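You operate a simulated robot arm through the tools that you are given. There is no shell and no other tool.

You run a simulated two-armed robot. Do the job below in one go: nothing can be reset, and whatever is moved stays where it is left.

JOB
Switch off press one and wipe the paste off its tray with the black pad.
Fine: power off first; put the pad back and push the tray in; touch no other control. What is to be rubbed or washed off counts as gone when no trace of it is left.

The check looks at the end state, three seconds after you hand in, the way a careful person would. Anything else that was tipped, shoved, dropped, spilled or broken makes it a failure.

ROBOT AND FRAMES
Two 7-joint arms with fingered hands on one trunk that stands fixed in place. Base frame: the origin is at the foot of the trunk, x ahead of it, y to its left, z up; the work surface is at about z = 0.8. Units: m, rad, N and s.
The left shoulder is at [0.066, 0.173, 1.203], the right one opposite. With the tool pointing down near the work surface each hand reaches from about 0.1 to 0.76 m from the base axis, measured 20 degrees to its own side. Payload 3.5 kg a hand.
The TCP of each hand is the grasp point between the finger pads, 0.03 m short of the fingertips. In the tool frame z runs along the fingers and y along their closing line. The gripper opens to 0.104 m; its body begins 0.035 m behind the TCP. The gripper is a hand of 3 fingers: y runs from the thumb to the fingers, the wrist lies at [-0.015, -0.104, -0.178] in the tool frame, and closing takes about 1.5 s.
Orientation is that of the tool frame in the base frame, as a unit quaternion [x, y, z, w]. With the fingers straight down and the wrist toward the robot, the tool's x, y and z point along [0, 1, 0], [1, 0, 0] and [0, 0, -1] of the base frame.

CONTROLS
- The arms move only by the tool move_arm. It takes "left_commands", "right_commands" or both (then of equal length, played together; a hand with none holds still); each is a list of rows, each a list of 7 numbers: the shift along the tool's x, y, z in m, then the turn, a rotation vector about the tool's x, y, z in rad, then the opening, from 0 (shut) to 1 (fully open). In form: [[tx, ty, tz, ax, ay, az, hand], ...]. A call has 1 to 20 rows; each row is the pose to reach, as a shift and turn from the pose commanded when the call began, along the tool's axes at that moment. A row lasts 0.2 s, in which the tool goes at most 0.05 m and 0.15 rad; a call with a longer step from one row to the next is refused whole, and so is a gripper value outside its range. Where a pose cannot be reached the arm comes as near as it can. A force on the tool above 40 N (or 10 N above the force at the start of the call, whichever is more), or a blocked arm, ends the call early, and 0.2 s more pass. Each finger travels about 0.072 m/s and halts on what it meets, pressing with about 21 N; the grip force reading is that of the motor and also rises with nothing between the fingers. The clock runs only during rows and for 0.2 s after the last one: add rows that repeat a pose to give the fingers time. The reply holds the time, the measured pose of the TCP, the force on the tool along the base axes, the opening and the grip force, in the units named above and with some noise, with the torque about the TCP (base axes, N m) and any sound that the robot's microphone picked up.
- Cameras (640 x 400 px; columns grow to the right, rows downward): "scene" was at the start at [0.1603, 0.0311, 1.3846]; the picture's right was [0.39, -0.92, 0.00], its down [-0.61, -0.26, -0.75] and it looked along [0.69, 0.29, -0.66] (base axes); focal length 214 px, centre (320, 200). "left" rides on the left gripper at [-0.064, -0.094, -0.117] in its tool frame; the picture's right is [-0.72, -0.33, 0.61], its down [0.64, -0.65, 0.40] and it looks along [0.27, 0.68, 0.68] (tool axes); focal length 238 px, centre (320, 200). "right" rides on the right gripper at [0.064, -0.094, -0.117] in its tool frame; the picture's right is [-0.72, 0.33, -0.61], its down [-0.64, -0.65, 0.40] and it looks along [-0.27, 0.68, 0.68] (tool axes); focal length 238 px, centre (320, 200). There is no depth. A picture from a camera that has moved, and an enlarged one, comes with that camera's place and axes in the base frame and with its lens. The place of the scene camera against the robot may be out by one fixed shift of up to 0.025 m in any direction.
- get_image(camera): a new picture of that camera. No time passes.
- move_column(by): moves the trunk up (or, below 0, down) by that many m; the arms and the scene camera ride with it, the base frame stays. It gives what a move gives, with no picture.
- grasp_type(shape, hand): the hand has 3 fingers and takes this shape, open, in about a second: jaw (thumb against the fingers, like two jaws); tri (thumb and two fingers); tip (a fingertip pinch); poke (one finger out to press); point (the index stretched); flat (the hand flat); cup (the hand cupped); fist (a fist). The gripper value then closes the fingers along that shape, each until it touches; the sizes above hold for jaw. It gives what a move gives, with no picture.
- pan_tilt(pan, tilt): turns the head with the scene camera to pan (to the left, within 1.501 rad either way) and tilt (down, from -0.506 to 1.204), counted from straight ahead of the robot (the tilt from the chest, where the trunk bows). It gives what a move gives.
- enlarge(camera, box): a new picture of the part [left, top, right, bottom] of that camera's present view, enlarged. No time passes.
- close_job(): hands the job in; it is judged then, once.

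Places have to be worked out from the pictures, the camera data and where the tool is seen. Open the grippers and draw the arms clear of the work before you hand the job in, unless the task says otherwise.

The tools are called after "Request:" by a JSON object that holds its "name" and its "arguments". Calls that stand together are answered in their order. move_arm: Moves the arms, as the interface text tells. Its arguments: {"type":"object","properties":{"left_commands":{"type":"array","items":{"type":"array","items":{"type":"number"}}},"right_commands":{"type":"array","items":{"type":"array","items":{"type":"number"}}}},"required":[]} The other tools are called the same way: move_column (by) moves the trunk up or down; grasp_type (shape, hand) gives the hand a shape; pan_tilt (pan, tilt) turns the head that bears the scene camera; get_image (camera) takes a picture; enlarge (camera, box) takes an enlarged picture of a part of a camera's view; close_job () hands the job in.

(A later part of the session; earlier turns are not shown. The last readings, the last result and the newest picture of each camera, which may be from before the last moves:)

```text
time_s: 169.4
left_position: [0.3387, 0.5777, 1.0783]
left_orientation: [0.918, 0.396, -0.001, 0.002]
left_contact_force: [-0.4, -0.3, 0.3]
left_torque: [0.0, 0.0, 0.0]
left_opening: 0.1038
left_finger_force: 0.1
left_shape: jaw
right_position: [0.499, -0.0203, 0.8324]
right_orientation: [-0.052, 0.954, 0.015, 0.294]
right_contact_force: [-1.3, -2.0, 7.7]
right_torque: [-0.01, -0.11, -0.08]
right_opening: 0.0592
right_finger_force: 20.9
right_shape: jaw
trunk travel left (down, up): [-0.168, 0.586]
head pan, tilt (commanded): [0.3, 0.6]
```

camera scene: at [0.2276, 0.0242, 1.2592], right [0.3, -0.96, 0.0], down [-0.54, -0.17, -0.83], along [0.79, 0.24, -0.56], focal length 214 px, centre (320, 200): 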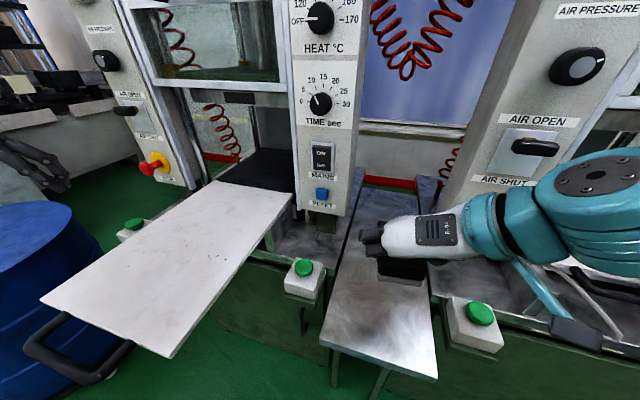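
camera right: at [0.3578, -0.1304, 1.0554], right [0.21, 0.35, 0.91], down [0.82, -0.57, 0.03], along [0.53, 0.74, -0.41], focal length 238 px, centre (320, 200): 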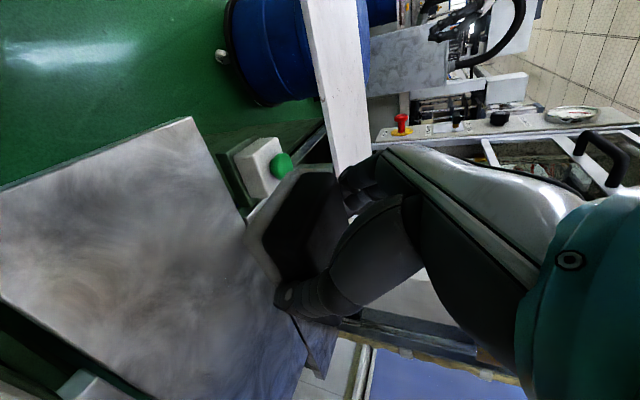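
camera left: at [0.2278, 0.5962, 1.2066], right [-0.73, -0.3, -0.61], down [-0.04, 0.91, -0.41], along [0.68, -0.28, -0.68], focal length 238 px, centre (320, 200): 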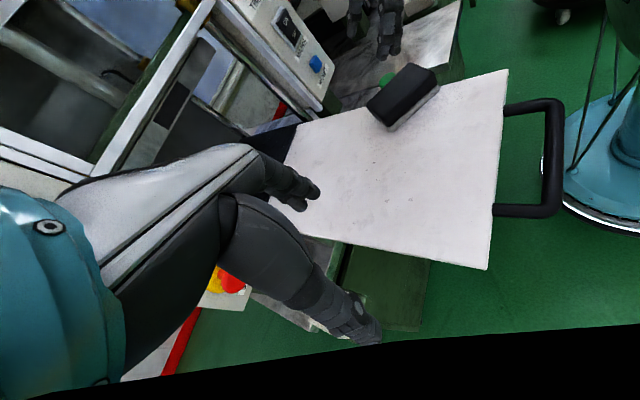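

Contact with the table (7.7 N) at TCP [0.499, -0.020, 0.832], within about 1 mm of the original grasp. Opening the right hand.

Request:
{"name": "move_arm", "arguments": {"right_commands": [[0, 0, 0, 0, 0, 0, 0.3], [0, 0, 0, 0, 0, 0, 0.6], [0, 0, 0, 0, 0, 0, 1], [0, 0, 0, 0, 0, 0, 1], [0, 0, 0, 0, 0, 0, 1], [0, 0, 0, 0, 0, 0, 1], [0, 0, 0, 0, 0, 0, 1]]}}

Request:
{"name": "move_arm", "arguments": {"right_commands": [[-0.0068, 0, -0.0099, 0, 0, 0, 1], [-0.0225, 0, -0.033, 0, 0, 0, 1], [-0.0422, 0, -0.0619, 0, 0, 0, 1], [-0.062, 0, -0.0908, 0, 0, 0, 1], [-0.082, 0, -0.12, 0, 0, 0, 1]]}}

Request:
{"name": "enlarge", "arguments": {"camera": "scene", "box": [310, 190, 490, 330]}}

Request:
{"name": "get_image", "arguments": {"camera": "right"}}

```text
time_s: 171.0
left_position: [0.3395, 0.5778, 1.0784]
left_orientation: [0.918, 0.397, -0.001, 0.002]
left_contact_force: [-0.9, -0.9, 0.1]
left_torque: [0.0, 0.02, 0.02]
left_opening: 0.1036
left_finger_force: 0.0
left_shape: jaw
right_position: [0.497, -0.0201, 0.8309]
right_orientation: [-0.052, 0.954, 0.016, 0.294]
right_contact_force: [0.7, 0.0, 0.2]
right_torque: [-0.01, 0.02, 0.0]
right_opening: 0.1033
right_finger_force: 0.1
right_shape: jaw
trunk travel left (down, up): [-0.168, 0.586]
head pan, tilt (commanded): [0.3, 0.6]
```

```text
time_s: 172.2
left_position: [0.3398, 0.5776, 1.0782]
left_orientation: [0.918, 0.396, 0.0, 0.003]
left_contact_force: [0.0, -0.3, 0.0]
left_torque: [0.02, -0.04, -0.01]
left_opening: 0.1041
left_finger_force: 0.0
left_shape: jaw
right_position: [0.4973, -0.0185, 0.9746]
right_orientation: [-0.052, 0.955, 0.017, 0.293]
right_contact_force: [-0.1, 0.7, 0.5]
right_torque: [0.02, 0.02, 0.01]
right_opening: 0.1037
right_finger_force: 0.0
right_shape: jaw
trunk travel left (down, up): [-0.168, 0.586]
head pan, tilt (commanded): [0.3, 0.6]
```

```text
2.86 times, centred on (400, 260) of scene
camera zoom: at [0.2268, 0.0246, 1.2594], right [0.3, -0.96, 0.0], down [-0.54, -0.17, -0.83], along [0.79, 0.24, -0.56], focal length 613 px, centre (91, 29)
```

zoom: 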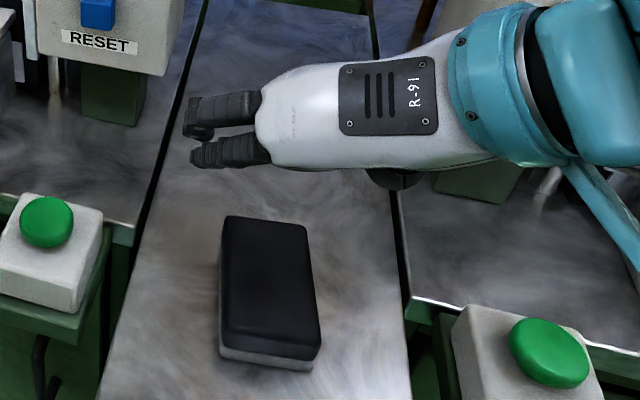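

```text
taken
camera right: at [0.3898, -0.1254, 1.0362], right [0.21, 0.35, 0.91], down [0.82, -0.57, 0.03], along [0.53, 0.75, -0.41], focal length 238 px, centre (320, 200)
```

right: 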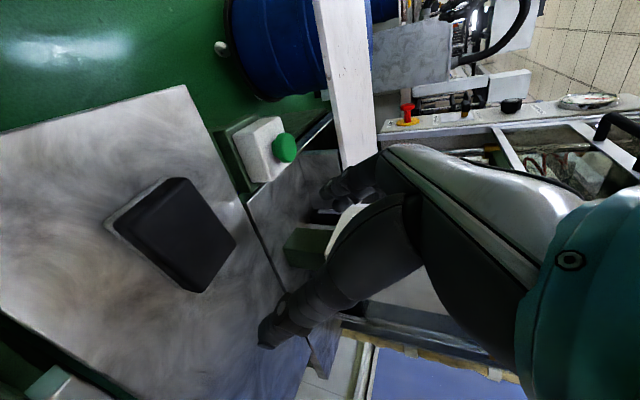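

The pad is back in its original place. Now I'll raise the trunk back to its starting height and return the right arm to its side by the reverse of its path in.

Request:
{"name": "move_column", "arguments": {"by": 0.132}}

Request:
{"name": "move_arm", "arguments": {"right_commands": [[0.0063, -0.0035, -0.0043, 0.0248, 0.083, 0.0806, 1], [0.0125, -0.0069, -0.0085, 0.0496, 0.1659, 0.1612, 1], [0.0188, -0.0104, -0.0128, 0.0744, 0.2489, 0.2418, 1], [0.025, -0.0139, -0.0171, 0.0992, 0.3318, 0.3223, 1], [0.0313, -0.0174, -0.0214, 0.124, 0.4148, 0.4029, 1], [0.0375, -0.0208, -0.0256, 0.1488, 0.4977, 0.4835, 1], [0.0438, -0.0243, -0.0299, 0.1736, 0.5807, 0.5641, 1]]}}

Request:
{"name": "get_image", "arguments": {"camera": "scene"}}

```text
time_s: 173.8
left_position: [0.3398, 0.577, 1.2084]
left_orientation: [0.918, 0.397, -0.001, 0.002]
left_contact_force: [0.8, 0.8, -0.1]
left_torque: [0.0, -0.03, 0.01]
left_opening: 0.1036
left_finger_force: 0.1
left_shape: jaw
right_position: [0.497, -0.0196, 1.109]
right_orientation: [-0.052, 0.955, 0.016, 0.292]
right_contact_force: [0.4, 0.4, 0.0]
right_torque: [0.0, 0.0, 0.0]
right_opening: 0.1035
right_finger_force: 0.1
right_shape: jaw
trunk travel left (down, up): [-0.3, 0.454]
head pan, tilt (commanded): [0.3, 0.6]
```

```text
time_s: 175.4
left_position: [0.3392, 0.5787, 1.2088]
left_orientation: [0.918, 0.396, 0.0, 0.001]
left_contact_force: [0.5, -0.1, 0.8]
left_torque: [0.02, 0.01, 0.0]
left_opening: 0.1037
left_finger_force: 0.1
left_shape: jaw
right_position: [0.4252, 0.0036, 1.1013]
right_orientation: [0.234, 0.972, 0.001, -0.002]
right_contact_force: [-0.1, -0.5, 0.0]
right_torque: [-0.01, 0.0, 0.04]
right_opening: 0.1033
right_finger_force: 0.2
right_shape: jaw
right hand out of reach, approached as far as the arm can: row 3, 4, 5, 6, 7
trunk travel left (down, up): [-0.3, 0.454]
head pan, tilt (commanded): [0.3, 0.6]
```

```text
taken
camera scene: at [0.1675, 0.0245, 1.3951], right [0.3, -0.96, 0.0], down [-0.54, -0.17, -0.82], along [0.79, 0.24, -0.57], focal length 214 px, centre (320, 200)
```

scene: 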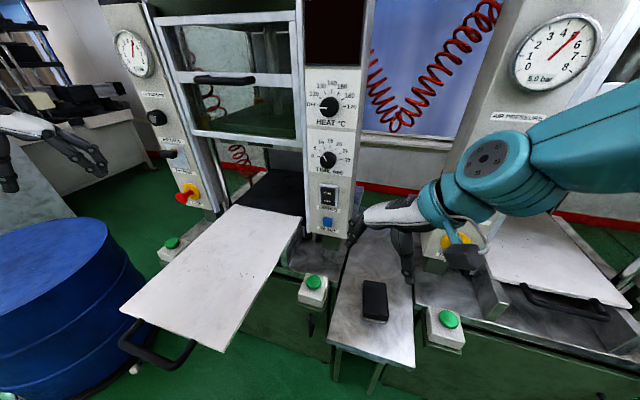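

I'll continue: turn the right hand back to neutral, then raise it and swing to the right.

Request:
{"name": "move_arm", "arguments": {"right_commands": [[-0.0086, -0.0046, -0.0038, 0, 0, 0.1375, 1], [-0.0173, -0.0091, -0.0075, 0, 0, 0.275, 1], [-0.0259, -0.0137, -0.0113, 0, 0, 0.4125, 1], [-0.0345, -0.0183, -0.015, 0, 0, 0.55, 1], [-0.0431, -0.0228, -0.0188, 0, 0, 0.6875, 1], [-0.0518, -0.0274, -0.0225, 0, 0, 0.825, 1], [-0.0604, -0.0319, -0.0263, 0, 0, 0.9625, 1], [-0.069, -0.0365, -0.03, 0, 0, 1.1, 1]]}}

Request:
{"name": "move_arm", "arguments": {"right_commands": [[-0.01, 0, -0.04, 0, 0, 0, 1], [-0.02, 0, -0.08, 0, 0, 0, 1], [-0.03, 0, -0.12, 0, 0, 0, 1], [-0.05, -0.005, -0.15, 0, 0, 0, 1], [-0.08, -0.015, -0.155, 0, 0, 0, 1], [-0.115, -0.025, -0.155, 0, 0, 0, 1], [-0.15, -0.035, -0.15, 0, 0, 0, 1], [-0.185, -0.045, -0.145, 0, 0, 0, 1], [-0.22, -0.055, -0.14, 0, 0, 0, 1], [-0.255, -0.065, -0.13, 0, 0, 0, 1], [-0.29, -0.075, -0.12, 0, 0, 0, 1]]}}

Request:
{"name": "get_image", "arguments": {"camera": "scene"}}

```text
time_s: 177.2
left_position: [0.34, 0.5758, 1.21]
left_orientation: [0.918, 0.396, -0.001, 0.001]
left_contact_force: [0.0, -0.6, 0.2]
left_torque: [0.0, 0.03, -0.03]
left_opening: 0.1039
left_finger_force: 0.0
left_shape: jaw
right_position: [0.4684, -0.0611, 1.1306]
right_orientation: [0.708, 0.706, -0.001, -0.001]
right_contact_force: [-0.9, 0.1, -0.5]
right_torque: [-0.03, -0.01, 0.04]
right_opening: 0.1041
right_finger_force: 0.1
right_shape: jaw
right hand out of reach, approached as far as the arm can: row 1, 2, 3, 4, 5
trunk travel left (down, up): [-0.3, 0.454]
head pan, tilt (commanded): [0.3, 0.6]
```

```text
time_s: 179.6
left_position: [0.3386, 0.5759, 1.2103]
left_orientation: [0.918, 0.396, 0.0, 0.002]
left_contact_force: [0.1, -0.7, -0.8]
left_torque: [0.03, -0.02, 0.0]
left_opening: 0.1035
left_finger_force: 0.2
left_shape: jaw
right_position: [0.3923, -0.3479, 1.2494]
right_orientation: [0.707, 0.707, -0.002, -0.001]
right_contact_force: [-0.6, 0.0, 0.3]
right_torque: [-0.02, 0.0, 0.01]
right_opening: 0.1035
right_finger_force: 0.1
right_shape: jaw
trunk travel left (down, up): [-0.3, 0.454]
head pan, tilt (commanded): [0.3, 0.6]
```

```text
taken
camera scene: at [0.167, 0.0235, 1.3952], right [0.3, -0.96, 0.0], down [-0.54, -0.17, -0.83], along [0.79, 0.24, -0.56], focal length 214 px, centre (320, 200)
```

scene: 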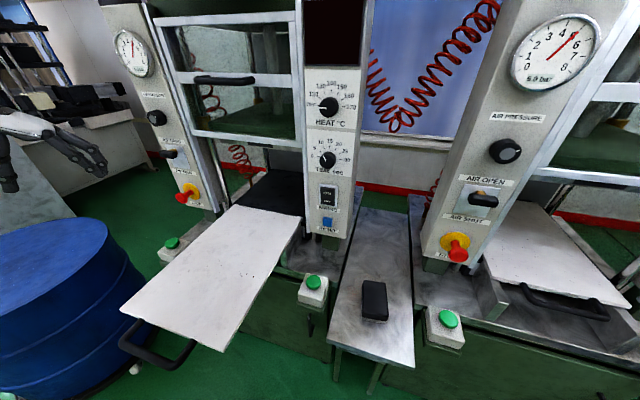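

The right arm is parked and the pad is exactly where it was. Now for the tray: I'll look at the handle closely to plan the push.

Request:
{"name": "pan_tilt", "arguments": {"pan": 0.7, "tilt": 0.9}}

Request:
{"name": "get_image", "arguments": {"camera": "scene"}}

Request:
{"name": "enlarge", "arguments": {"camera": "left", "box": [440, 110, 600, 300]}}

```text
time_s: 180.4
left_position: [0.3393, 0.5775, 1.2095]
left_orientation: [0.918, 0.396, -0.001, 0.003]
left_contact_force: [-0.1, 1.0, -0.4]
left_torque: [0.0, -0.01, 0.0]
left_opening: 0.1037
left_finger_force: 0.0
left_shape: jaw
right_position: [0.3933, -0.3478, 1.2485]
right_orientation: [0.708, 0.706, -0.001, -0.001]
right_contact_force: [0.1, -0.1, 0.0]
right_torque: [0.03, 0.01, 0.02]
right_opening: 0.1041
right_finger_force: 0.2
right_shape: jaw
trunk travel left (down, up): [-0.3, 0.454]
head pan, tilt (commanded): [0.7, 0.901]
```

```text
taken
camera scene: at [0.1409, 0.0466, 1.3704], right [0.64, -0.77, 0.0], down [-0.6, -0.5, -0.62], along [0.48, 0.4, -0.78], focal length 214 px, centre (320, 200)
```

scene: 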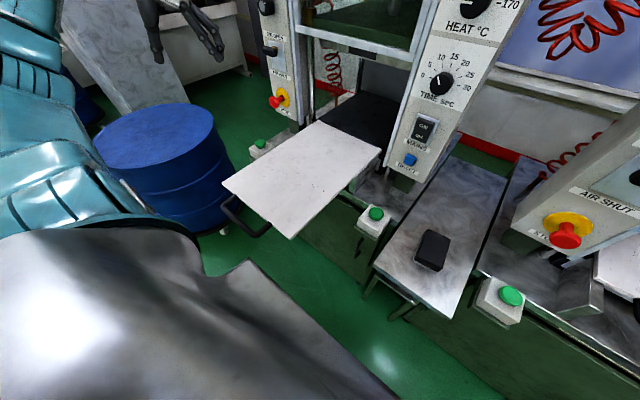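

```text
2.11 times, centred on (520, 205) of left
camera zoom: at [0.228, 0.5963, 1.3265], right [-0.73, -0.3, -0.61], down [-0.04, 0.91, -0.41], along [0.68, -0.28, -0.68], focal length 502 px, centre (-101, 190)
```

zoom: 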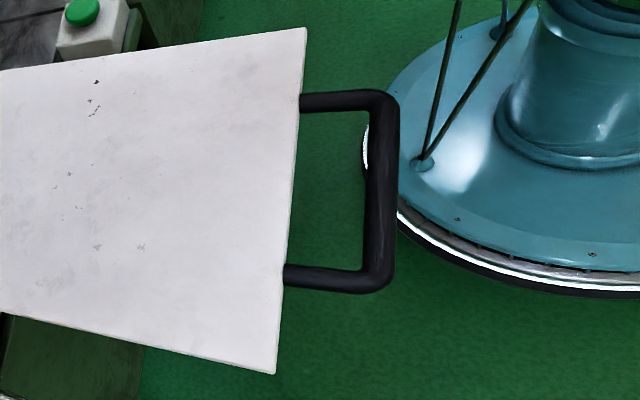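

The handle bar is at about x≈0.22, y 0.33–0.46. I'll close the left hand and bring it to [0.17, 0.47, 1.08], turning the wrist more to the left for room near the body.

Request:
{"name": "move_arm", "arguments": {"left_commands": [[-0.0323, -0.0083, 0.0217, 0, 0, 0.0917, 0.6], [-0.0646, -0.0165, 0.0433, 0, 0, 0.1833, 0.3], [-0.0969, -0.0248, 0.065, 0, 0, 0.275, 0], [-0.1292, -0.033, 0.0867, 0, 0, 0.3667, 0], [-0.1615, -0.0413, 0.1083, 0, 0, 0.4583, 0], [-0.1938, -0.0495, 0.13, 0, 0, 0.55, 0], [-0.1938, -0.0495, 0.13, 0, 0, 0.55, 0], [-0.1938, -0.0495, 0.13, 0, 0, 0.55, 0]]}}

Request:
{"name": "get_image", "arguments": {"camera": "scene"}}

Request:
{"name": "get_image", "arguments": {"camera": "left"}}

```text
time_s: 182.2
left_position: [0.169, 0.4686, 1.081]
left_orientation: [0.991, 0.131, -0.001, 0.004]
left_contact_force: [0.0, 0.8, 0.0]
left_torque: [-0.01, 0.01, 0.01]
left_opening: 0.0
left_finger_force: 21.2
left_shape: jaw
right_position: [0.3934, -0.3478, 1.2497]
right_orientation: [0.708, 0.706, -0.001, -0.001]
right_contact_force: [-1.0, -0.4, -0.1]
right_torque: [-0.01, -0.01, 0.02]
right_opening: 0.1037
right_finger_force: 0.1
right_shape: jaw
trunk travel left (down, up): [-0.3, 0.454]
head pan, tilt (commanded): [0.7, 0.901]
```

```text
taken
camera scene: at [0.1406, 0.0466, 1.3704], right [0.64, -0.77, 0.0], down [-0.6, -0.5, -0.62], along [0.48, 0.4, -0.78], focal length 214 px, centre (320, 200)
```

scene: 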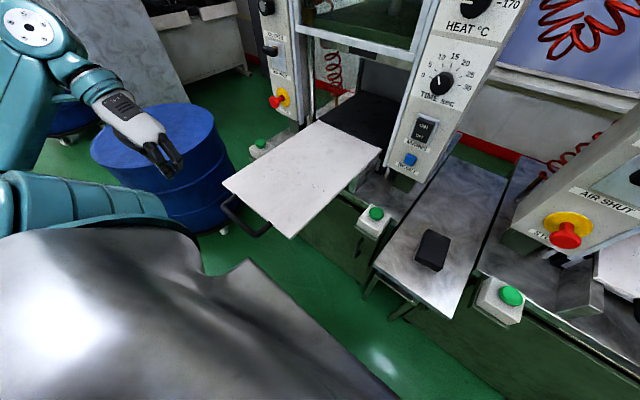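

```text
taken
camera left: at [0.0841, 0.5428, 1.197], right [-0.78, 0.12, -0.61], down [0.45, 0.8, -0.41], along [0.44, -0.59, -0.68], focal length 238 px, centre (320, 200)
```

left: 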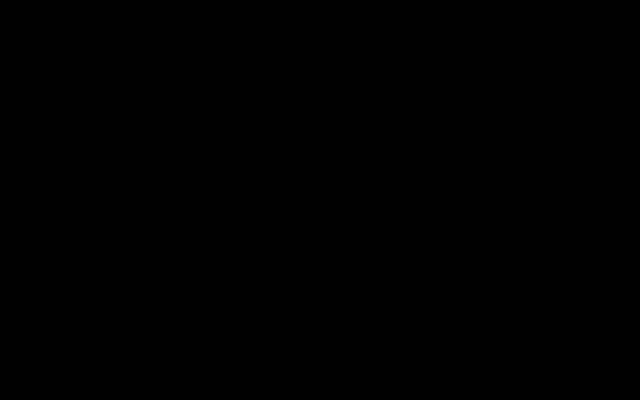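

The camera is blocked by the robot's own upper arm in that folded pose, so I'll use a better posture: hook from above the tray with the fingers slanting back behind the bar. First I'll move forward and tilt the fingers back by 30°.

Request:
{"name": "move_arm", "arguments": {"left_commands": [[0.0174, 0.0124, -0.005, 0, 0, 0, 0], [0.0348, 0.0249, -0.01, 0, 0, 0, 0], [0.0521, 0.0373, -0.01, 0, -0.131, 0, 0], [0.0695, 0.0497, -0.01, 0, -0.262, 0, 0], [0.0695, 0.0497, -0.01, 0, -0.393, 0, 0], [0.0695, 0.0497, -0.01, 0, -0.524, 0, 0]]}}

Request:
{"name": "get_image", "arguments": {"camera": "left"}}

Request:
{"name": "get_image", "arguments": {"camera": "scene"}}

```text
time_s: 183.6
left_position: [0.2511, 0.4398, 1.0889]
left_orientation: [0.957, 0.128, -0.258, 0.037]
left_contact_force: [0.3, -0.6, -0.5]
left_torque: [-0.03, 0.0, 0.03]
left_opening: 0.0
left_finger_force: 21.1
left_shape: jaw
right_position: [0.3933, -0.3462, 1.2482]
right_orientation: [0.708, 0.707, -0.001, 0.0]
right_contact_force: [0.1, 1.2, 0.0]
right_torque: [0.01, 0.01, 0.03]
right_opening: 0.1037
right_finger_force: 0.1
right_shape: jaw
trunk travel left (down, up): [-0.3, 0.454]
head pan, tilt (commanded): [0.7, 0.901]
```

```text
taken
camera left: at [0.2307, 0.5324, 1.2223], right [-0.98, 0.07, -0.17], down [0.17, 0.72, -0.67], along [0.07, -0.69, -0.72], focal length 238 px, centre (320, 200)
```

left: 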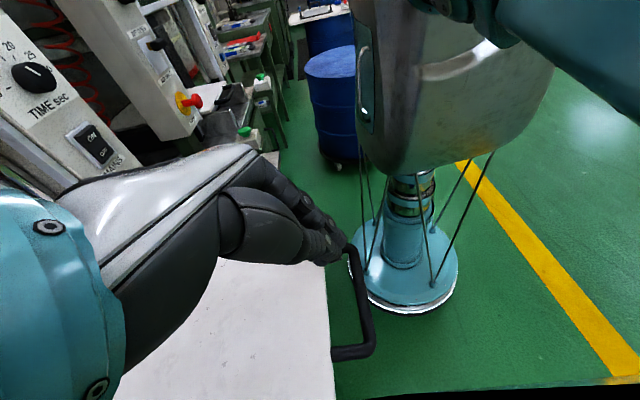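

```text
taken
camera scene: at [0.141, 0.0466, 1.3703], right [0.64, -0.77, 0.0], down [-0.6, -0.5, -0.62], along [0.48, 0.4, -0.78], focal length 214 px, centre (320, 200)
```

scene: 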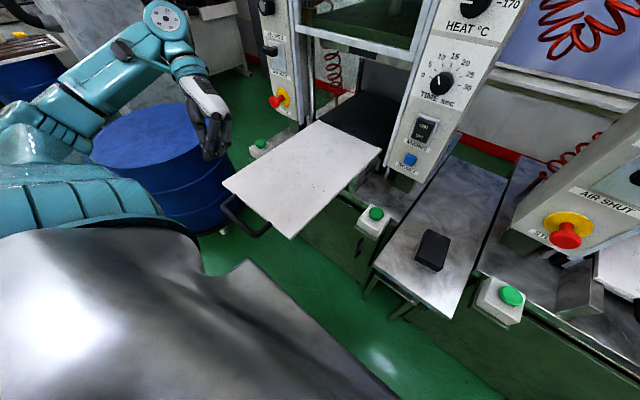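

Now the camera sees the handle well: the bar is at x≈0.218, y 0.325–0.465. I'll bring the closed fingers down behind the bar, at [0.155, 0.40], in two steps.

Request:
{"name": "move_arm", "arguments": {"left_commands": [[-0.0073, 0.0032, 0.0387, 0, 0, 0, 0], [-0.0146, 0.0064, 0.0774, 0, 0, 0, 0], [-0.0219, 0.0095, 0.1161, 0, 0, 0, 0], [-0.0292, 0.0127, 0.1548, 0, 0, 0, 0], [-0.0292, 0.0127, 0.1548, 0, 0, 0, 0]]}}

Request:
{"name": "get_image", "arguments": {"camera": "left"}}

Request:
{"name": "get_image", "arguments": {"camera": "scene"}}

```text
time_s: 184.8
left_position: [0.1559, 0.3997, 0.97]
left_orientation: [0.957, 0.127, -0.257, 0.036]
left_contact_force: [0.4, -0.1, 0.3]
left_torque: [0.0, 0.02, 0.05]
left_opening: 0.0
left_finger_force: 21.2
left_shape: jaw
right_position: [0.3936, -0.3474, 1.25]
right_orientation: [0.708, 0.706, 0.0, -0.001]
right_contact_force: [0.7, 0.6, 1.3]
right_torque: [0.0, 0.01, 0.02]
right_opening: 0.1037
right_finger_force: 0.0
right_shape: jaw
trunk travel left (down, up): [-0.3, 0.454]
head pan, tilt (commanded): [0.7, 0.901]
```

```text
taken
camera left: at [0.1339, 0.4921, 1.1025], right [-0.98, 0.07, -0.17], down [0.17, 0.72, -0.67], along [0.08, -0.69, -0.72], focal length 238 px, centre (320, 200)
```

left: 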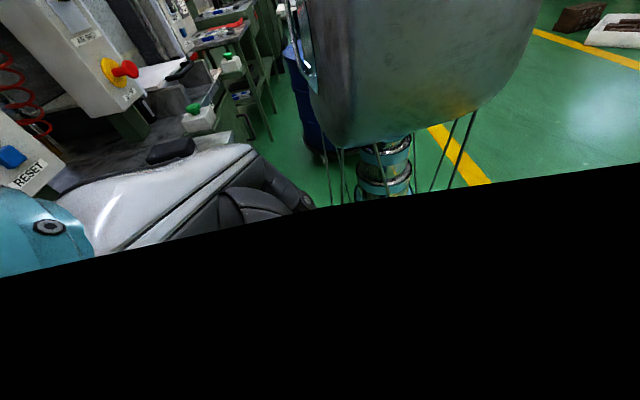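

```text
taken
camera scene: at [0.1409, 0.0467, 1.3703], right [0.64, -0.77, 0.0], down [-0.6, -0.5, -0.62], along [0.48, 0.4, -0.78], focal length 214 px, centre (320, 200)
```

scene: 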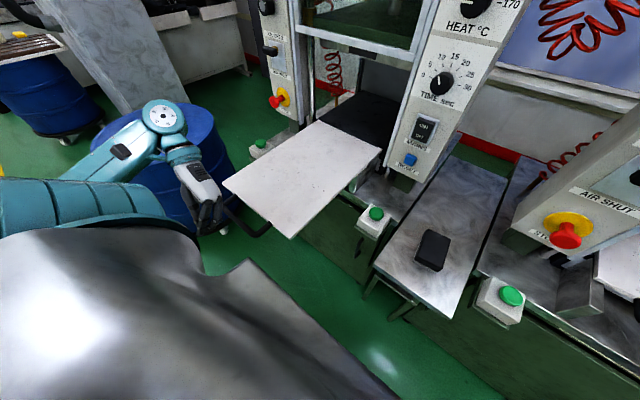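

The hand is above and behind the handle. I'll zoom in with the scene camera before lowering.

Request:
{"name": "enlarge", "arguments": {"camera": "scene", "box": [130, 90, 310, 250]}}

```text
2.50 times, centred on (220, 170) of scene
camera zoom: at [0.1409, 0.0467, 1.3703], right [0.64, -0.77, 0.0], down [-0.6, -0.5, -0.62], along [0.48, 0.4, -0.78], focal length 536 px, centre (570, 275)
```

zoom: 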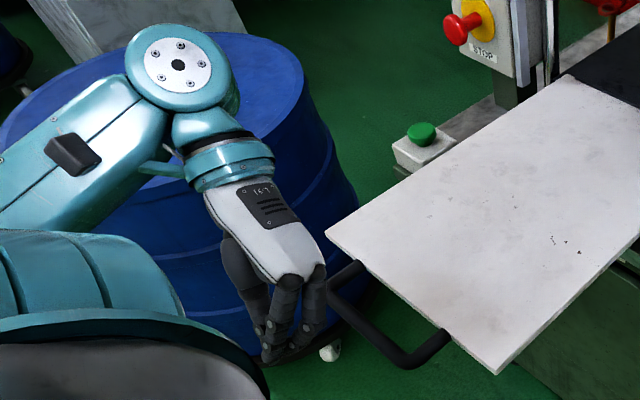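

The fingers are just behind the bar. Lowering 7.5 cm so they sit behind it.

Request:
{"name": "move_arm", "arguments": {"left_commands": [[0.0126, 0, 0.0216, 0, 0, 0, 0], [0.0251, 0, 0.0432, 0, 0, 0, 0], [0.0377, 0, 0.0648, 0, 0, 0, 0], [0.0377, 0, 0.0648, 0, 0, 0, 0]]}}

Request:
{"name": "enlarge", "arguments": {"camera": "scene", "box": [130, 90, 310, 250]}}

```text
time_s: 185.8
left_position: [0.1552, 0.3999, 0.8964]
left_orientation: [0.958, 0.127, -0.256, 0.037]
left_contact_force: [-0.2, -0.6, -0.9]
left_torque: [-0.02, 0.01, 0.02]
left_opening: 0.0
left_finger_force: 20.6
left_shape: jaw
right_position: [0.3936, -0.3477, 1.248]
right_orientation: [0.707, 0.707, -0.001, -0.001]
right_contact_force: [0.0, 0.6, -0.4]
right_torque: [0.01, 0.03, 0.04]
right_opening: 0.1037
right_finger_force: 0.0
right_shape: jaw
trunk travel left (down, up): [-0.3, 0.454]
head pan, tilt (commanded): [0.7, 0.901]
```

```text
2.50 times, centred on (220, 170) of scene
camera zoom: at [0.1407, 0.0466, 1.3704], right [0.64, -0.77, 0.0], down [-0.6, -0.5, -0.62], along [0.48, 0.4, -0.78], focal length 536 px, centre (570, 275)
```

zoom: 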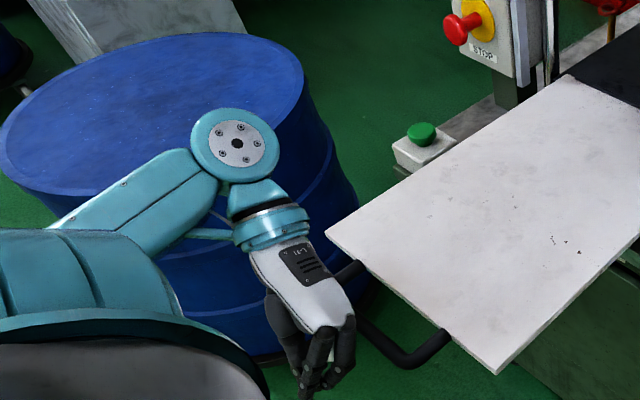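

The fingers are behind the bar with no contact yet. I'll push forward (+x) by about 14 cm.

Request:
{"name": "move_arm", "arguments": {"left_commands": [[0.0083, 0.0026, -0.0048, 0, 0, 0, 0], [0.0167, 0.0053, -0.0097, 0, 0, 0, 0], [0.025, 0.0079, -0.0145, 0, 0, 0, 0], [0.0334, 0.0106, -0.0194, 0, 0, 0, 0], [0.0459, 0.0145, -0.0266, 0, 0, 0, 0], [0.0584, 0.0185, -0.0339, 0, 0, 0, 0], [0.0709, 0.0224, -0.0411, 0, 0, 0, 0], [0.0834, 0.0264, -0.0484, 0, 0, 0, 0], [0.0959, 0.0304, -0.0557, 0, 0, 0, 0], [0.1084, 0.0343, -0.0629, 0, 0, 0, 0], [0.1209, 0.0383, -0.0702, 0, 0, 0, 0]]}}

Request:
{"name": "get_image", "arguments": {"camera": "scene"}}

Request:
{"name": "get_image", "arguments": {"camera": "left"}}

```text
time_s: 188.2
left_position: [0.3005, 0.3996, 0.8962]
left_orientation: [0.957, 0.128, -0.257, 0.037]
left_contact_force: [-1.3, -0.1, 0.8]
left_torque: [-0.07, -0.07, -0.03]
left_opening: 0.0
left_finger_force: 20.3
left_shape: jaw
right_position: [0.3945, -0.3472, 1.2501]
right_orientation: [0.708, 0.706, -0.001, -0.001]
right_contact_force: [-0.3, -0.2, 0.0]
right_torque: [0.03, -0.02, 0.01]
right_opening: 0.1038
right_finger_force: 0.0
right_shape: jaw
trunk travel left (down, up): [-0.3, 0.454]
head pan, tilt (commanded): [0.7, 0.901]
```

```text
taken
camera scene: at [0.1411, 0.0466, 1.3703], right [0.64, -0.77, 0.0], down [-0.6, -0.5, -0.62], along [0.48, 0.4, -0.78], focal length 214 px, centre (320, 200)
```

scene: 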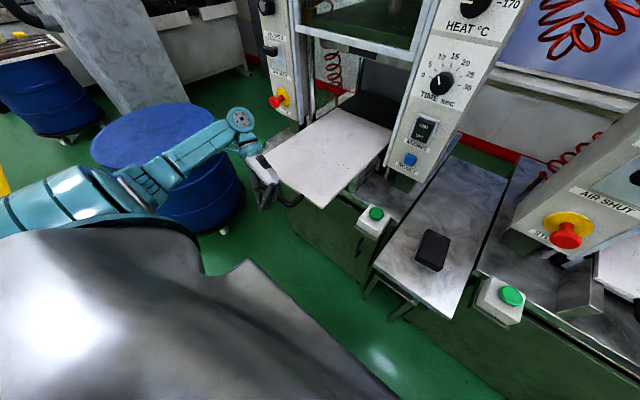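

```text
taken
camera left: at [0.2808, 0.4922, 1.0287], right [-0.98, 0.07, -0.17], down [0.17, 0.72, -0.67], along [0.08, -0.69, -0.72], focal length 238 px, centre (320, 200)
```

left: 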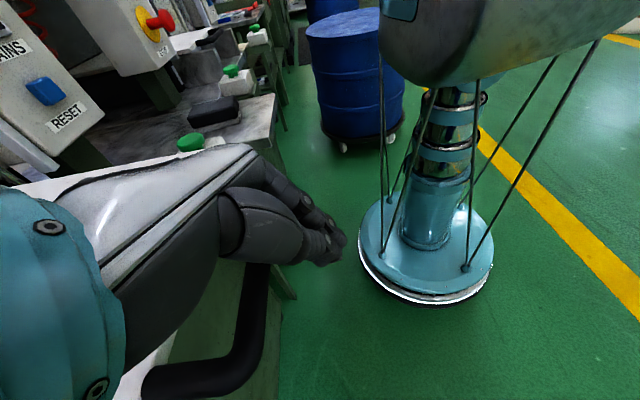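

The tray slides in easily. I'll push on another 12 cm in this posture.

Request:
{"name": "move_arm", "arguments": {"left_commands": [[0.0125, 0.004, -0.0073, 0, 0, 0, 0], [0.025, 0.0079, -0.0145, 0, 0, 0, 0], [0.0375, 0.0119, -0.0218, 0, 0, 0, 0], [0.05, 0.0158, -0.029, 0, 0, 0, 0], [0.0625, 0.0198, -0.0363, 0, 0, 0, 0], [0.0751, 0.0238, -0.0436, 0, 0, 0, 0], [0.0876, 0.0277, -0.0508, 0, 0, 0, 0], [0.1001, 0.0317, -0.0581, 0, 0, 0, 0]]}}

Request:
{"name": "get_image", "arguments": {"camera": "scene"}}

Request:
{"name": "get_image", "arguments": {"camera": "left"}}

```text
time_s: 190.0
left_position: [0.4219, 0.3988, 0.8974]
left_orientation: [0.957, 0.127, -0.258, 0.037]
left_contact_force: [-0.4, 0.0, -0.6]
left_torque: [0.0, -0.04, 0.01]
left_opening: 0.0001
left_finger_force: 21.5
left_shape: jaw
right_position: [0.3939, -0.3483, 1.2493]
right_orientation: [0.707, 0.707, -0.001, -0.001]
right_contact_force: [-0.4, 0.0, 0.1]
right_torque: [0.01, 0.0, -0.04]
right_opening: 0.1037
right_finger_force: 0.0
right_shape: jaw
trunk travel left (down, up): [-0.3, 0.454]
head pan, tilt (commanded): [0.7, 0.901]
```

```text
taken
camera scene: at [0.1411, 0.0465, 1.3703], right [0.64, -0.77, 0.0], down [-0.6, -0.5, -0.62], along [0.48, 0.4, -0.78], focal length 214 px, centre (320, 200)
```

scene: 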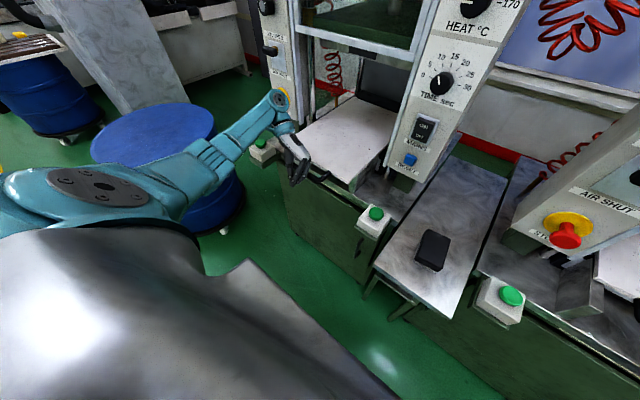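

```text
taken
camera left: at [0.4004, 0.4914, 1.0301], right [-0.98, 0.07, -0.17], down [0.17, 0.72, -0.67], along [0.08, -0.69, -0.72], focal length 238 px, centre (320, 200)
```

left: 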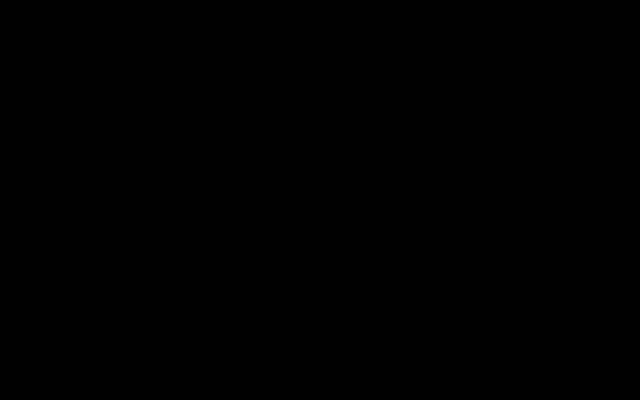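

The tray is mostly in. I'll zoom in to see how far it still has to go, compared with press 2's tray.

Request:
{"name": "enlarge", "arguments": {"camera": "scene", "box": [240, 60, 440, 220]}}

```text
2.50 times, centred on (340, 140) of scene
camera zoom: at [0.1411, 0.0465, 1.3703], right [0.64, -0.77, 0.0], down [-0.6, -0.5, -0.62], along [0.48, 0.4, -0.78], focal length 536 px, centre (270, 350)
```

zoom: 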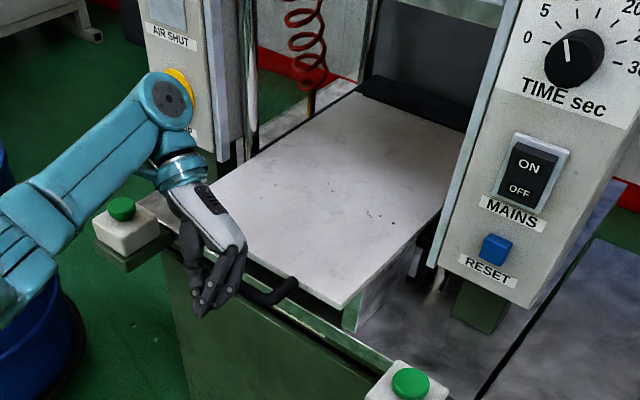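

The near edge is at about x≈0.515 and needs roughly 9 cm more. The wrist is getting near the STOP knob, so I'll back off and re-orient the hand (fingers straight down, wrist behind) before the final push.

Request:
{"name": "move_arm", "arguments": {"left_commands": [[-0.0238, -0.0075, 0.0138, 0, 0, 0, 0], [-0.0475, -0.015, 0.0276, 0, 0, 0, 0], [-0.0525, -0.015, 0.019, -0.0232, 0.0858, -0.0893, 0], [-0.0576, -0.0149, 0.0103, -0.0465, 0.1717, -0.1785, 0], [-0.0626, -0.0149, 0.0017, -0.0697, 0.2575, -0.2678, 0], [-0.0676, -0.0148, -0.0069, -0.0929, 0.3433, -0.357, 0], [-0.0727, -0.0148, -0.0156, -0.1162, 0.4292, -0.4463, 0], [-0.0777, -0.0147, -0.0242, -0.1394, 0.515, -0.5355, 0], [-0.0777, -0.0147, -0.0242, -0.1394, 0.515, -0.5355, 0]]}}

Request:
{"name": "get_image", "arguments": {"camera": "left"}}

Request:
{"name": "enlarge", "arguments": {"camera": "scene", "box": [220, 60, 420, 220]}}

```text
time_s: 192.0
left_position: [0.3638, 0.4001, 0.9571]
left_orientation: [0.919, 0.395, 0.0, 0.0]
left_contact_force: [-0.9, 0.2, 0.3]
left_torque: [-0.01, -0.03, -0.03]
left_opening: 0.0004
left_finger_force: 21.0
left_shape: jaw
right_position: [0.394, -0.3465, 1.2491]
right_orientation: [0.708, 0.706, 0.0, 0.0]
right_contact_force: [0.0, -0.3, -0.1]
right_torque: [0.01, 0.02, 0.01]
right_opening: 0.1037
right_finger_force: 0.1
right_shape: jaw
trunk travel left (down, up): [-0.3, 0.454]
head pan, tilt (commanded): [0.7, 0.901]
```

```text
taken
camera left: at [0.2507, 0.4191, 1.0732], right [-0.73, -0.3, -0.62], down [-0.03, 0.91, -0.4], along [0.68, -0.27, -0.68], focal length 238 px, centre (320, 200)
```

left: 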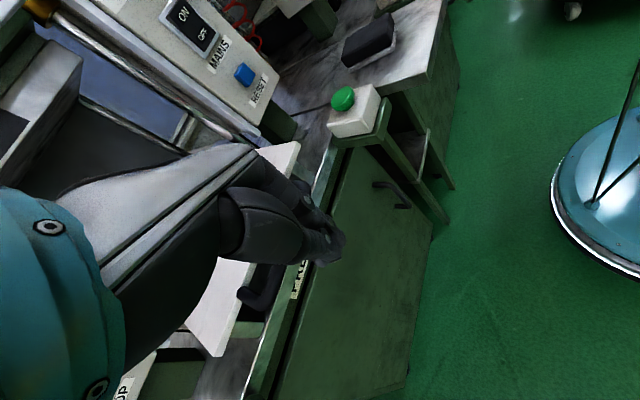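

```text
2.50 times, centred on (320, 140) of scene
camera zoom: at [0.1409, 0.0468, 1.3703], right [0.64, -0.77, 0.0], down [-0.6, -0.5, -0.62], along [0.48, 0.4, -0.78], focal length 536 px, centre (320, 350)
```

zoom: 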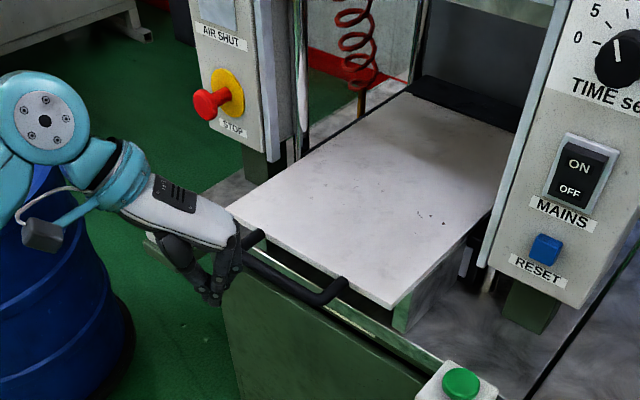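

STOP is untouched and the handle bar is at x≈0.475. I'll lower the fingers behind the bar and push forward to x≈0.49.

Request:
{"name": "move_arm", "arguments": {"left_commands": [[0, 0, 0.02, 0, 0, 0, 0], [0, 0, 0.04, 0, 0, 0, 0], [0, 0, 0.062, 0, 0, 0, 0], [0.0103, 0.0109, 0.062, 0, 0, 0, 0], [0.0207, 0.0218, 0.062, 0, 0, 0, 0], [0.031, 0.0327, 0.062, 0, 0, 0, 0], [0.0413, 0.0436, 0.062, 0, 0, 0, 0], [0.0517, 0.0545, 0.062, 0, 0, 0, 0], [0.062, 0.0653, 0.062, 0, 0, 0, 0], [0.0723, 0.0762, 0.062, 0, 0, 0, 0], [0.0827, 0.0871, 0.062, 0, 0, 0, 0], [0.0868, 0.0915, 0.062, 0, 0, 0, 0]]}}

Request:
{"name": "get_image", "arguments": {"camera": "left"}}

Request:
{"name": "enlarge", "arguments": {"camera": "scene", "box": [220, 60, 420, 220]}}

```text
time_s: 194.6
left_position: [0.4901, 0.4006, 0.8942]
left_orientation: [0.919, 0.395, 0.001, -0.001]
left_contact_force: [-1.9, 0.9, 1.3]
left_torque: [-0.04, -0.07, -0.07]
left_opening: 0.0
left_finger_force: 20.9
left_shape: jaw
right_position: [0.3943, -0.3474, 1.2499]
right_orientation: [0.708, 0.707, 0.0, 0.0]
right_contact_force: [0.4, -0.2, -0.6]
right_torque: [0.02, -0.01, 0.01]
right_opening: 0.1035
right_finger_force: 0.1
right_shape: jaw
trunk travel left (down, up): [-0.3, 0.454]
head pan, tilt (commanded): [0.7, 0.901]
```

```text
taken
camera left: at [0.3778, 0.4182, 1.0111], right [-0.73, -0.3, -0.62], down [-0.03, 0.91, -0.4], along [0.68, -0.28, -0.68], focal length 238 px, centre (320, 200)
```

left: 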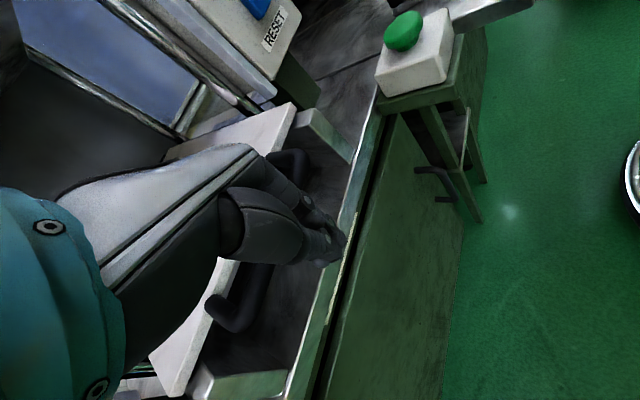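

```text
2.50 times, centred on (320, 140) of scene
camera zoom: at [0.1404, 0.0467, 1.3704], right [0.64, -0.77, 0.0], down [-0.6, -0.5, -0.62], along [0.48, 0.4, -0.78], focal length 536 px, centre (320, 350)
```

zoom: 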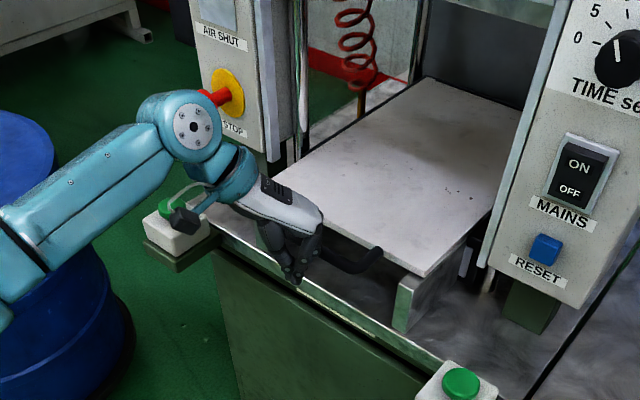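

The near edge is now at about x≈0.59. I'll keep pushing in small steps, watching for the end stop.

Request:
{"name": "move_arm", "arguments": {"left_commands": [[0.0055, 0.0058, 0, 0, 0, 0, 0], [0.011, 0.0116, 0, 0, 0, 0, 0], [0.0165, 0.0174, 0, 0, 0, 0, 0], [0.0165, 0.0174, 0, 0, 0, 0, 0]]}}

Request:
{"name": "enlarge", "arguments": {"camera": "scene", "box": [260, 80, 420, 210]}}

Request:
{"name": "get_image", "arguments": {"camera": "left"}}

```text
time_s: 195.6
left_position: [0.5128, 0.4, 0.8944]
left_orientation: [0.919, 0.395, 0.002, 0.0]
left_contact_force: [-1.6, 0.2, 0.8]
left_torque: [0.0, -0.03, -0.04]
left_opening: 0.0
left_finger_force: 20.7
left_shape: jaw
right_position: [0.3934, -0.3484, 1.2493]
right_orientation: [0.707, 0.707, 0.0, -0.001]
right_contact_force: [0.0, -0.1, 0.7]
right_torque: [0.02, -0.03, 0.0]
right_opening: 0.1037
right_finger_force: 0.0
right_shape: jaw
trunk travel left (down, up): [-0.3, 0.454]
head pan, tilt (commanded): [0.7, 0.901]
```

```text
3.08 times, centred on (340, 145) of scene
camera zoom: at [0.1407, 0.0466, 1.3703], right [0.64, -0.77, 0.0], down [-0.6, -0.5, -0.62], along [0.48, 0.4, -0.78], focal length 660 px, centre (258, 369)
```

zoom: 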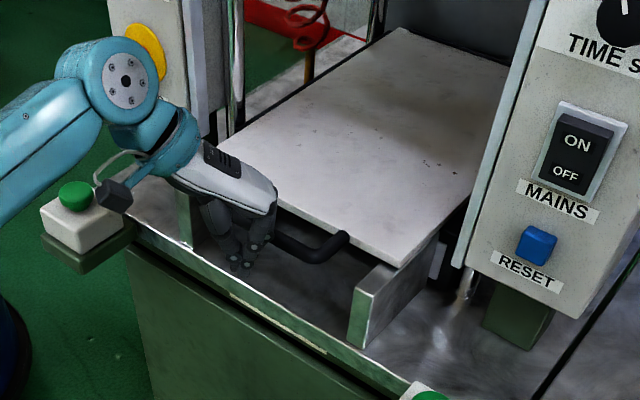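

```text
taken
camera left: at [0.4013, 0.4183, 1.0114], right [-0.73, -0.3, -0.61], down [-0.03, 0.91, -0.4], along [0.68, -0.28, -0.68], focal length 238 px, centre (320, 200)
```

left: 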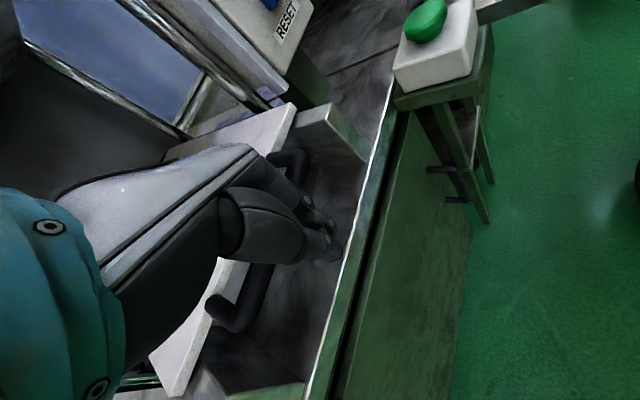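

No stop felt yet. Press 2's tray edge sits about 5 cm behind its rail fronts, so a bit more is needed here; I'll continue in small steps.

Request:
{"name": "move_arm", "arguments": {"left_commands": [[0.0041, 0.0044, 0, 0, 0, 0, 0], [0.0083, 0.0087, 0, 0, 0, 0, 0], [0.0124, 0.0131, 0, 0, 0, 0, 0], [0.0165, 0.0174, 0, 0, 0, 0, 0], [0.0165, 0.0174, 0, 0, 0, 0, 0]]}}

Request:
{"name": "enlarge", "arguments": {"camera": "scene", "box": [260, 80, 420, 210]}}

```text
time_s: 196.8
left_position: [0.5351, 0.3997, 0.8957]
left_orientation: [0.919, 0.394, 0.0, -0.001]
left_contact_force: [-18.1, 0.2, 2.5]
left_torque: [-0.05, -0.1, -0.12]
left_opening: 0.0002
left_finger_force: 20.3
left_shape: jaw
right_position: [0.3904, -0.348, 1.2491]
right_orientation: [0.708, 0.706, 0.001, 0.0]
right_contact_force: [0.8, 0.2, -0.7]
right_torque: [0.01, 0.0, -0.03]
right_opening: 0.1038
right_finger_force: 0.1
right_shape: jaw
trunk travel left (down, up): [-0.3, 0.454]
head pan, tilt (commanded): [0.7, 0.901]
```

```text
3.08 times, centred on (340, 145) of scene
camera zoom: at [0.1383, 0.0463, 1.3706], right [0.64, -0.77, 0.0], down [-0.6, -0.5, -0.62], along [0.48, 0.4, -0.78], focal length 660 px, centre (258, 369)
```

zoom: 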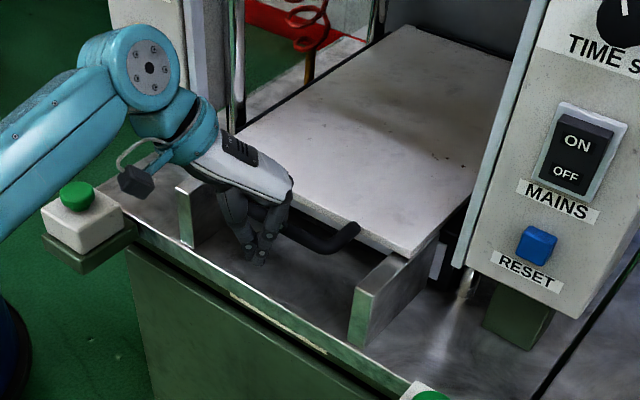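

The force jumped to 18 N: the tray has reached its end stop. I'll back the hand away, then raise it and return it to its side.

Request:
{"name": "move_arm", "arguments": {"left_commands": [[-0.0138, -0.0145, 0, 0, 0, 0, 0], [-0.0345, -0.0363, -0.005, 0, 0, 0, 0], [-0.0551, -0.0581, -0.02, 0, 0, 0, 0], [-0.0689, -0.0726, -0.05, 0, 0, 0, 0], [-0.0758, -0.0799, -0.09, 0, 0, 0, 0], [-0.0758, -0.0799, -0.13, 0, 0, 0, 0], [-0.0758, -0.0799, -0.17, 0, 0, 0, 0.3], [-0.0758, -0.0799, -0.21, 0, 0, 0, 0.6], [-0.0758, -0.0799, -0.25, 0, 0, 0, 1], [-0.0758, -0.0799, -0.29, 0, 0, 0, 1], [-0.0758, -0.0799, -0.33, 0, 0, 0, 1], [-0.0758, -0.0799, -0.36, 0, 0, 0, 1]]}}

Request:
{"name": "pan_tilt", "arguments": {"pan": 0.35, "tilt": 0.7}}

Request:
{"name": "get_image", "arguments": {"camera": "scene"}}

Request:
{"name": "get_image", "arguments": {"camera": "left"}}

```text
time_s: 199.4
left_position: [0.4241, 0.3992, 1.2571]
left_orientation: [0.918, 0.396, 0.0, -0.002]
left_contact_force: [0.1, 0.6, 0.0]
left_torque: [-0.02, 0.0, 0.01]
left_opening: 0.1035
left_finger_force: 0.1
left_shape: jaw
right_position: [0.3936, -0.3475, 1.2488]
right_orientation: [0.708, 0.707, 0.0, -0.001]
right_contact_force: [0.1, -1.0, -0.4]
right_torque: [0.03, -0.01, -0.02]
right_opening: 0.1037
right_finger_force: 0.1
right_shape: jaw
trunk travel left (down, up): [-0.3, 0.454]
head pan, tilt (commanded): [0.7, 0.901]
```

```text
time_s: 200.3
left_position: [0.4255, 0.4003, 1.2564]
left_orientation: [0.919, 0.395, 0.001, 0.0]
left_contact_force: [0.1, 0.9, -0.3]
left_torque: [0.04, -0.04, 0.0]
left_opening: 0.1038
left_finger_force: 0.0
left_shape: jaw
right_position: [0.3933, -0.3467, 1.2494]
right_orientation: [0.707, 0.707, -0.001, 0.0]
right_contact_force: [0.2, 0.9, 0.5]
right_torque: [-0.02, 0.03, 0.02]
right_opening: 0.1039
right_finger_force: 0.0
right_shape: jaw
trunk travel left (down, up): [-0.3, 0.454]
head pan, tilt (commanded): [0.351, 0.7]
```

```text
taken
camera scene: at [0.1628, 0.0273, 1.3865], right [0.34, -0.94, 0.0], down [-0.61, -0.22, -0.76], along [0.72, 0.26, -0.64], focal length 214 px, centre (320, 200)
```

scene: 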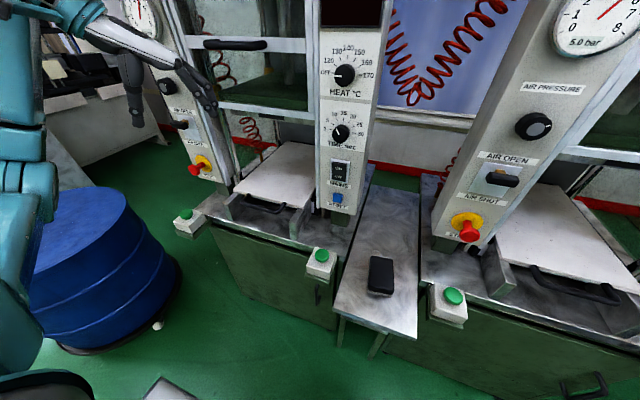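

```text
taken
camera left: at [0.3134, 0.4182, 1.373], right [-0.73, -0.3, -0.61], down [-0.03, 0.91, -0.4], along [0.68, -0.28, -0.68], focal length 238 px, centre (320, 200)
```

left: 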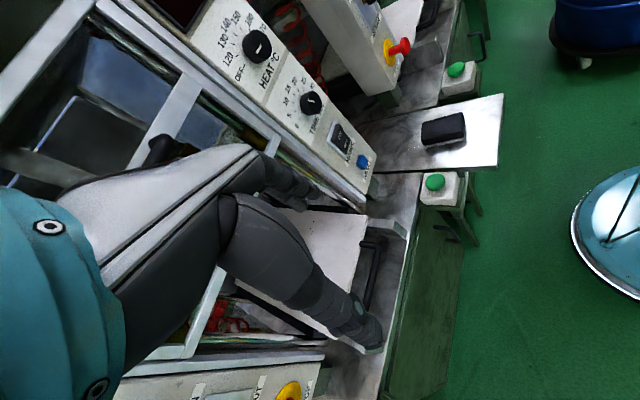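

The tray is fully in, matching press 2. I'll bring the left arm back to its starting pose and then inspect everything once more.

Request:
{"name": "move_arm", "arguments": {"left_commands": [[-0.01, -0.009, -0.003, 0, 0, -0.126, 1], [-0.02, -0.018, -0.006, 0, 0, -0.252, 1], [-0.03, -0.027, -0.009, 0, 0, -0.378, 1], [-0.04, -0.036, -0.012, 0, 0, -0.503, 1], [-0.05, -0.044, -0.015, 0, 0, -0.629, 1], [-0.06, -0.049, -0.017, 0, 0, -0.755, 1]]}}

Request:
{"name": "enlarge", "arguments": {"camera": "scene", "box": [180, 40, 400, 230]}}

Request:
{"name": "enlarge", "arguments": {"camera": "scene", "box": [300, 170, 500, 330]}}

Request:
{"name": "get_image", "arguments": {"camera": "left"}}

```text
time_s: 201.7
left_position: [0.3485, 0.3892, 1.2702]
left_orientation: [0.707, 0.707, 0.0, 0.001]
left_contact_force: [-0.1, 0.1, -1.1]
left_torque: [-0.02, -0.05, 0.02]
left_opening: 0.1038
left_finger_force: 0.0
left_shape: jaw
right_position: [0.3935, -0.3475, 1.2489]
right_orientation: [0.708, 0.706, 0.0, -0.001]
right_contact_force: [0.3, 0.6, 0.4]
right_torque: [-0.01, -0.04, 0.01]
right_opening: 0.1037
right_finger_force: 0.1
right_shape: jaw
trunk travel left (down, up): [-0.3, 0.454]
head pan, tilt (commanded): [0.351, 0.7]
```

```text
2.11 times, centred on (290, 135) of scene
camera zoom: at [0.1625, 0.027, 1.3866], right [0.34, -0.94, 0.0], down [-0.6, -0.22, -0.77], along [0.72, 0.26, -0.64], focal length 452 px, centre (383, 337)
```

zoom: 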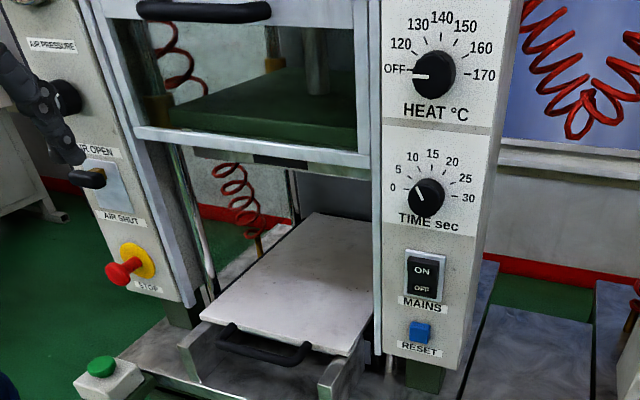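

```text
2.50 times, centred on (400, 250) of scene
camera zoom: at [0.1625, 0.027, 1.3866], right [0.34, -0.94, 0.0], down [-0.6, -0.22, -0.77], along [0.72, 0.26, -0.64], focal length 536 px, centre (120, 75)
```

zoom: 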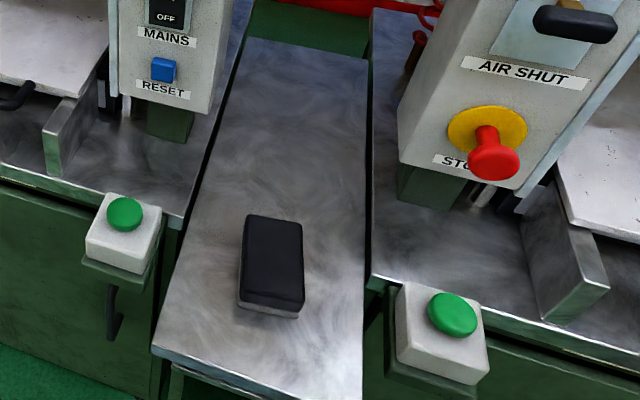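

```text
taken
camera left: at [0.2547, 0.3249, 1.3881], right [-0.33, -0.72, -0.61], down [-0.65, 0.64, -0.41], along [0.69, 0.27, -0.68], focal length 238 px, centre (320, 200)
```

left: 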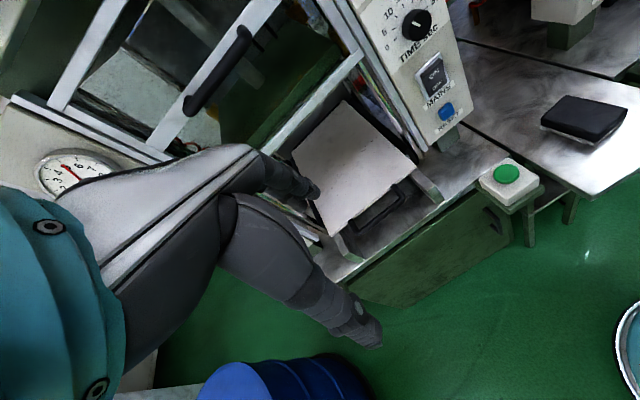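

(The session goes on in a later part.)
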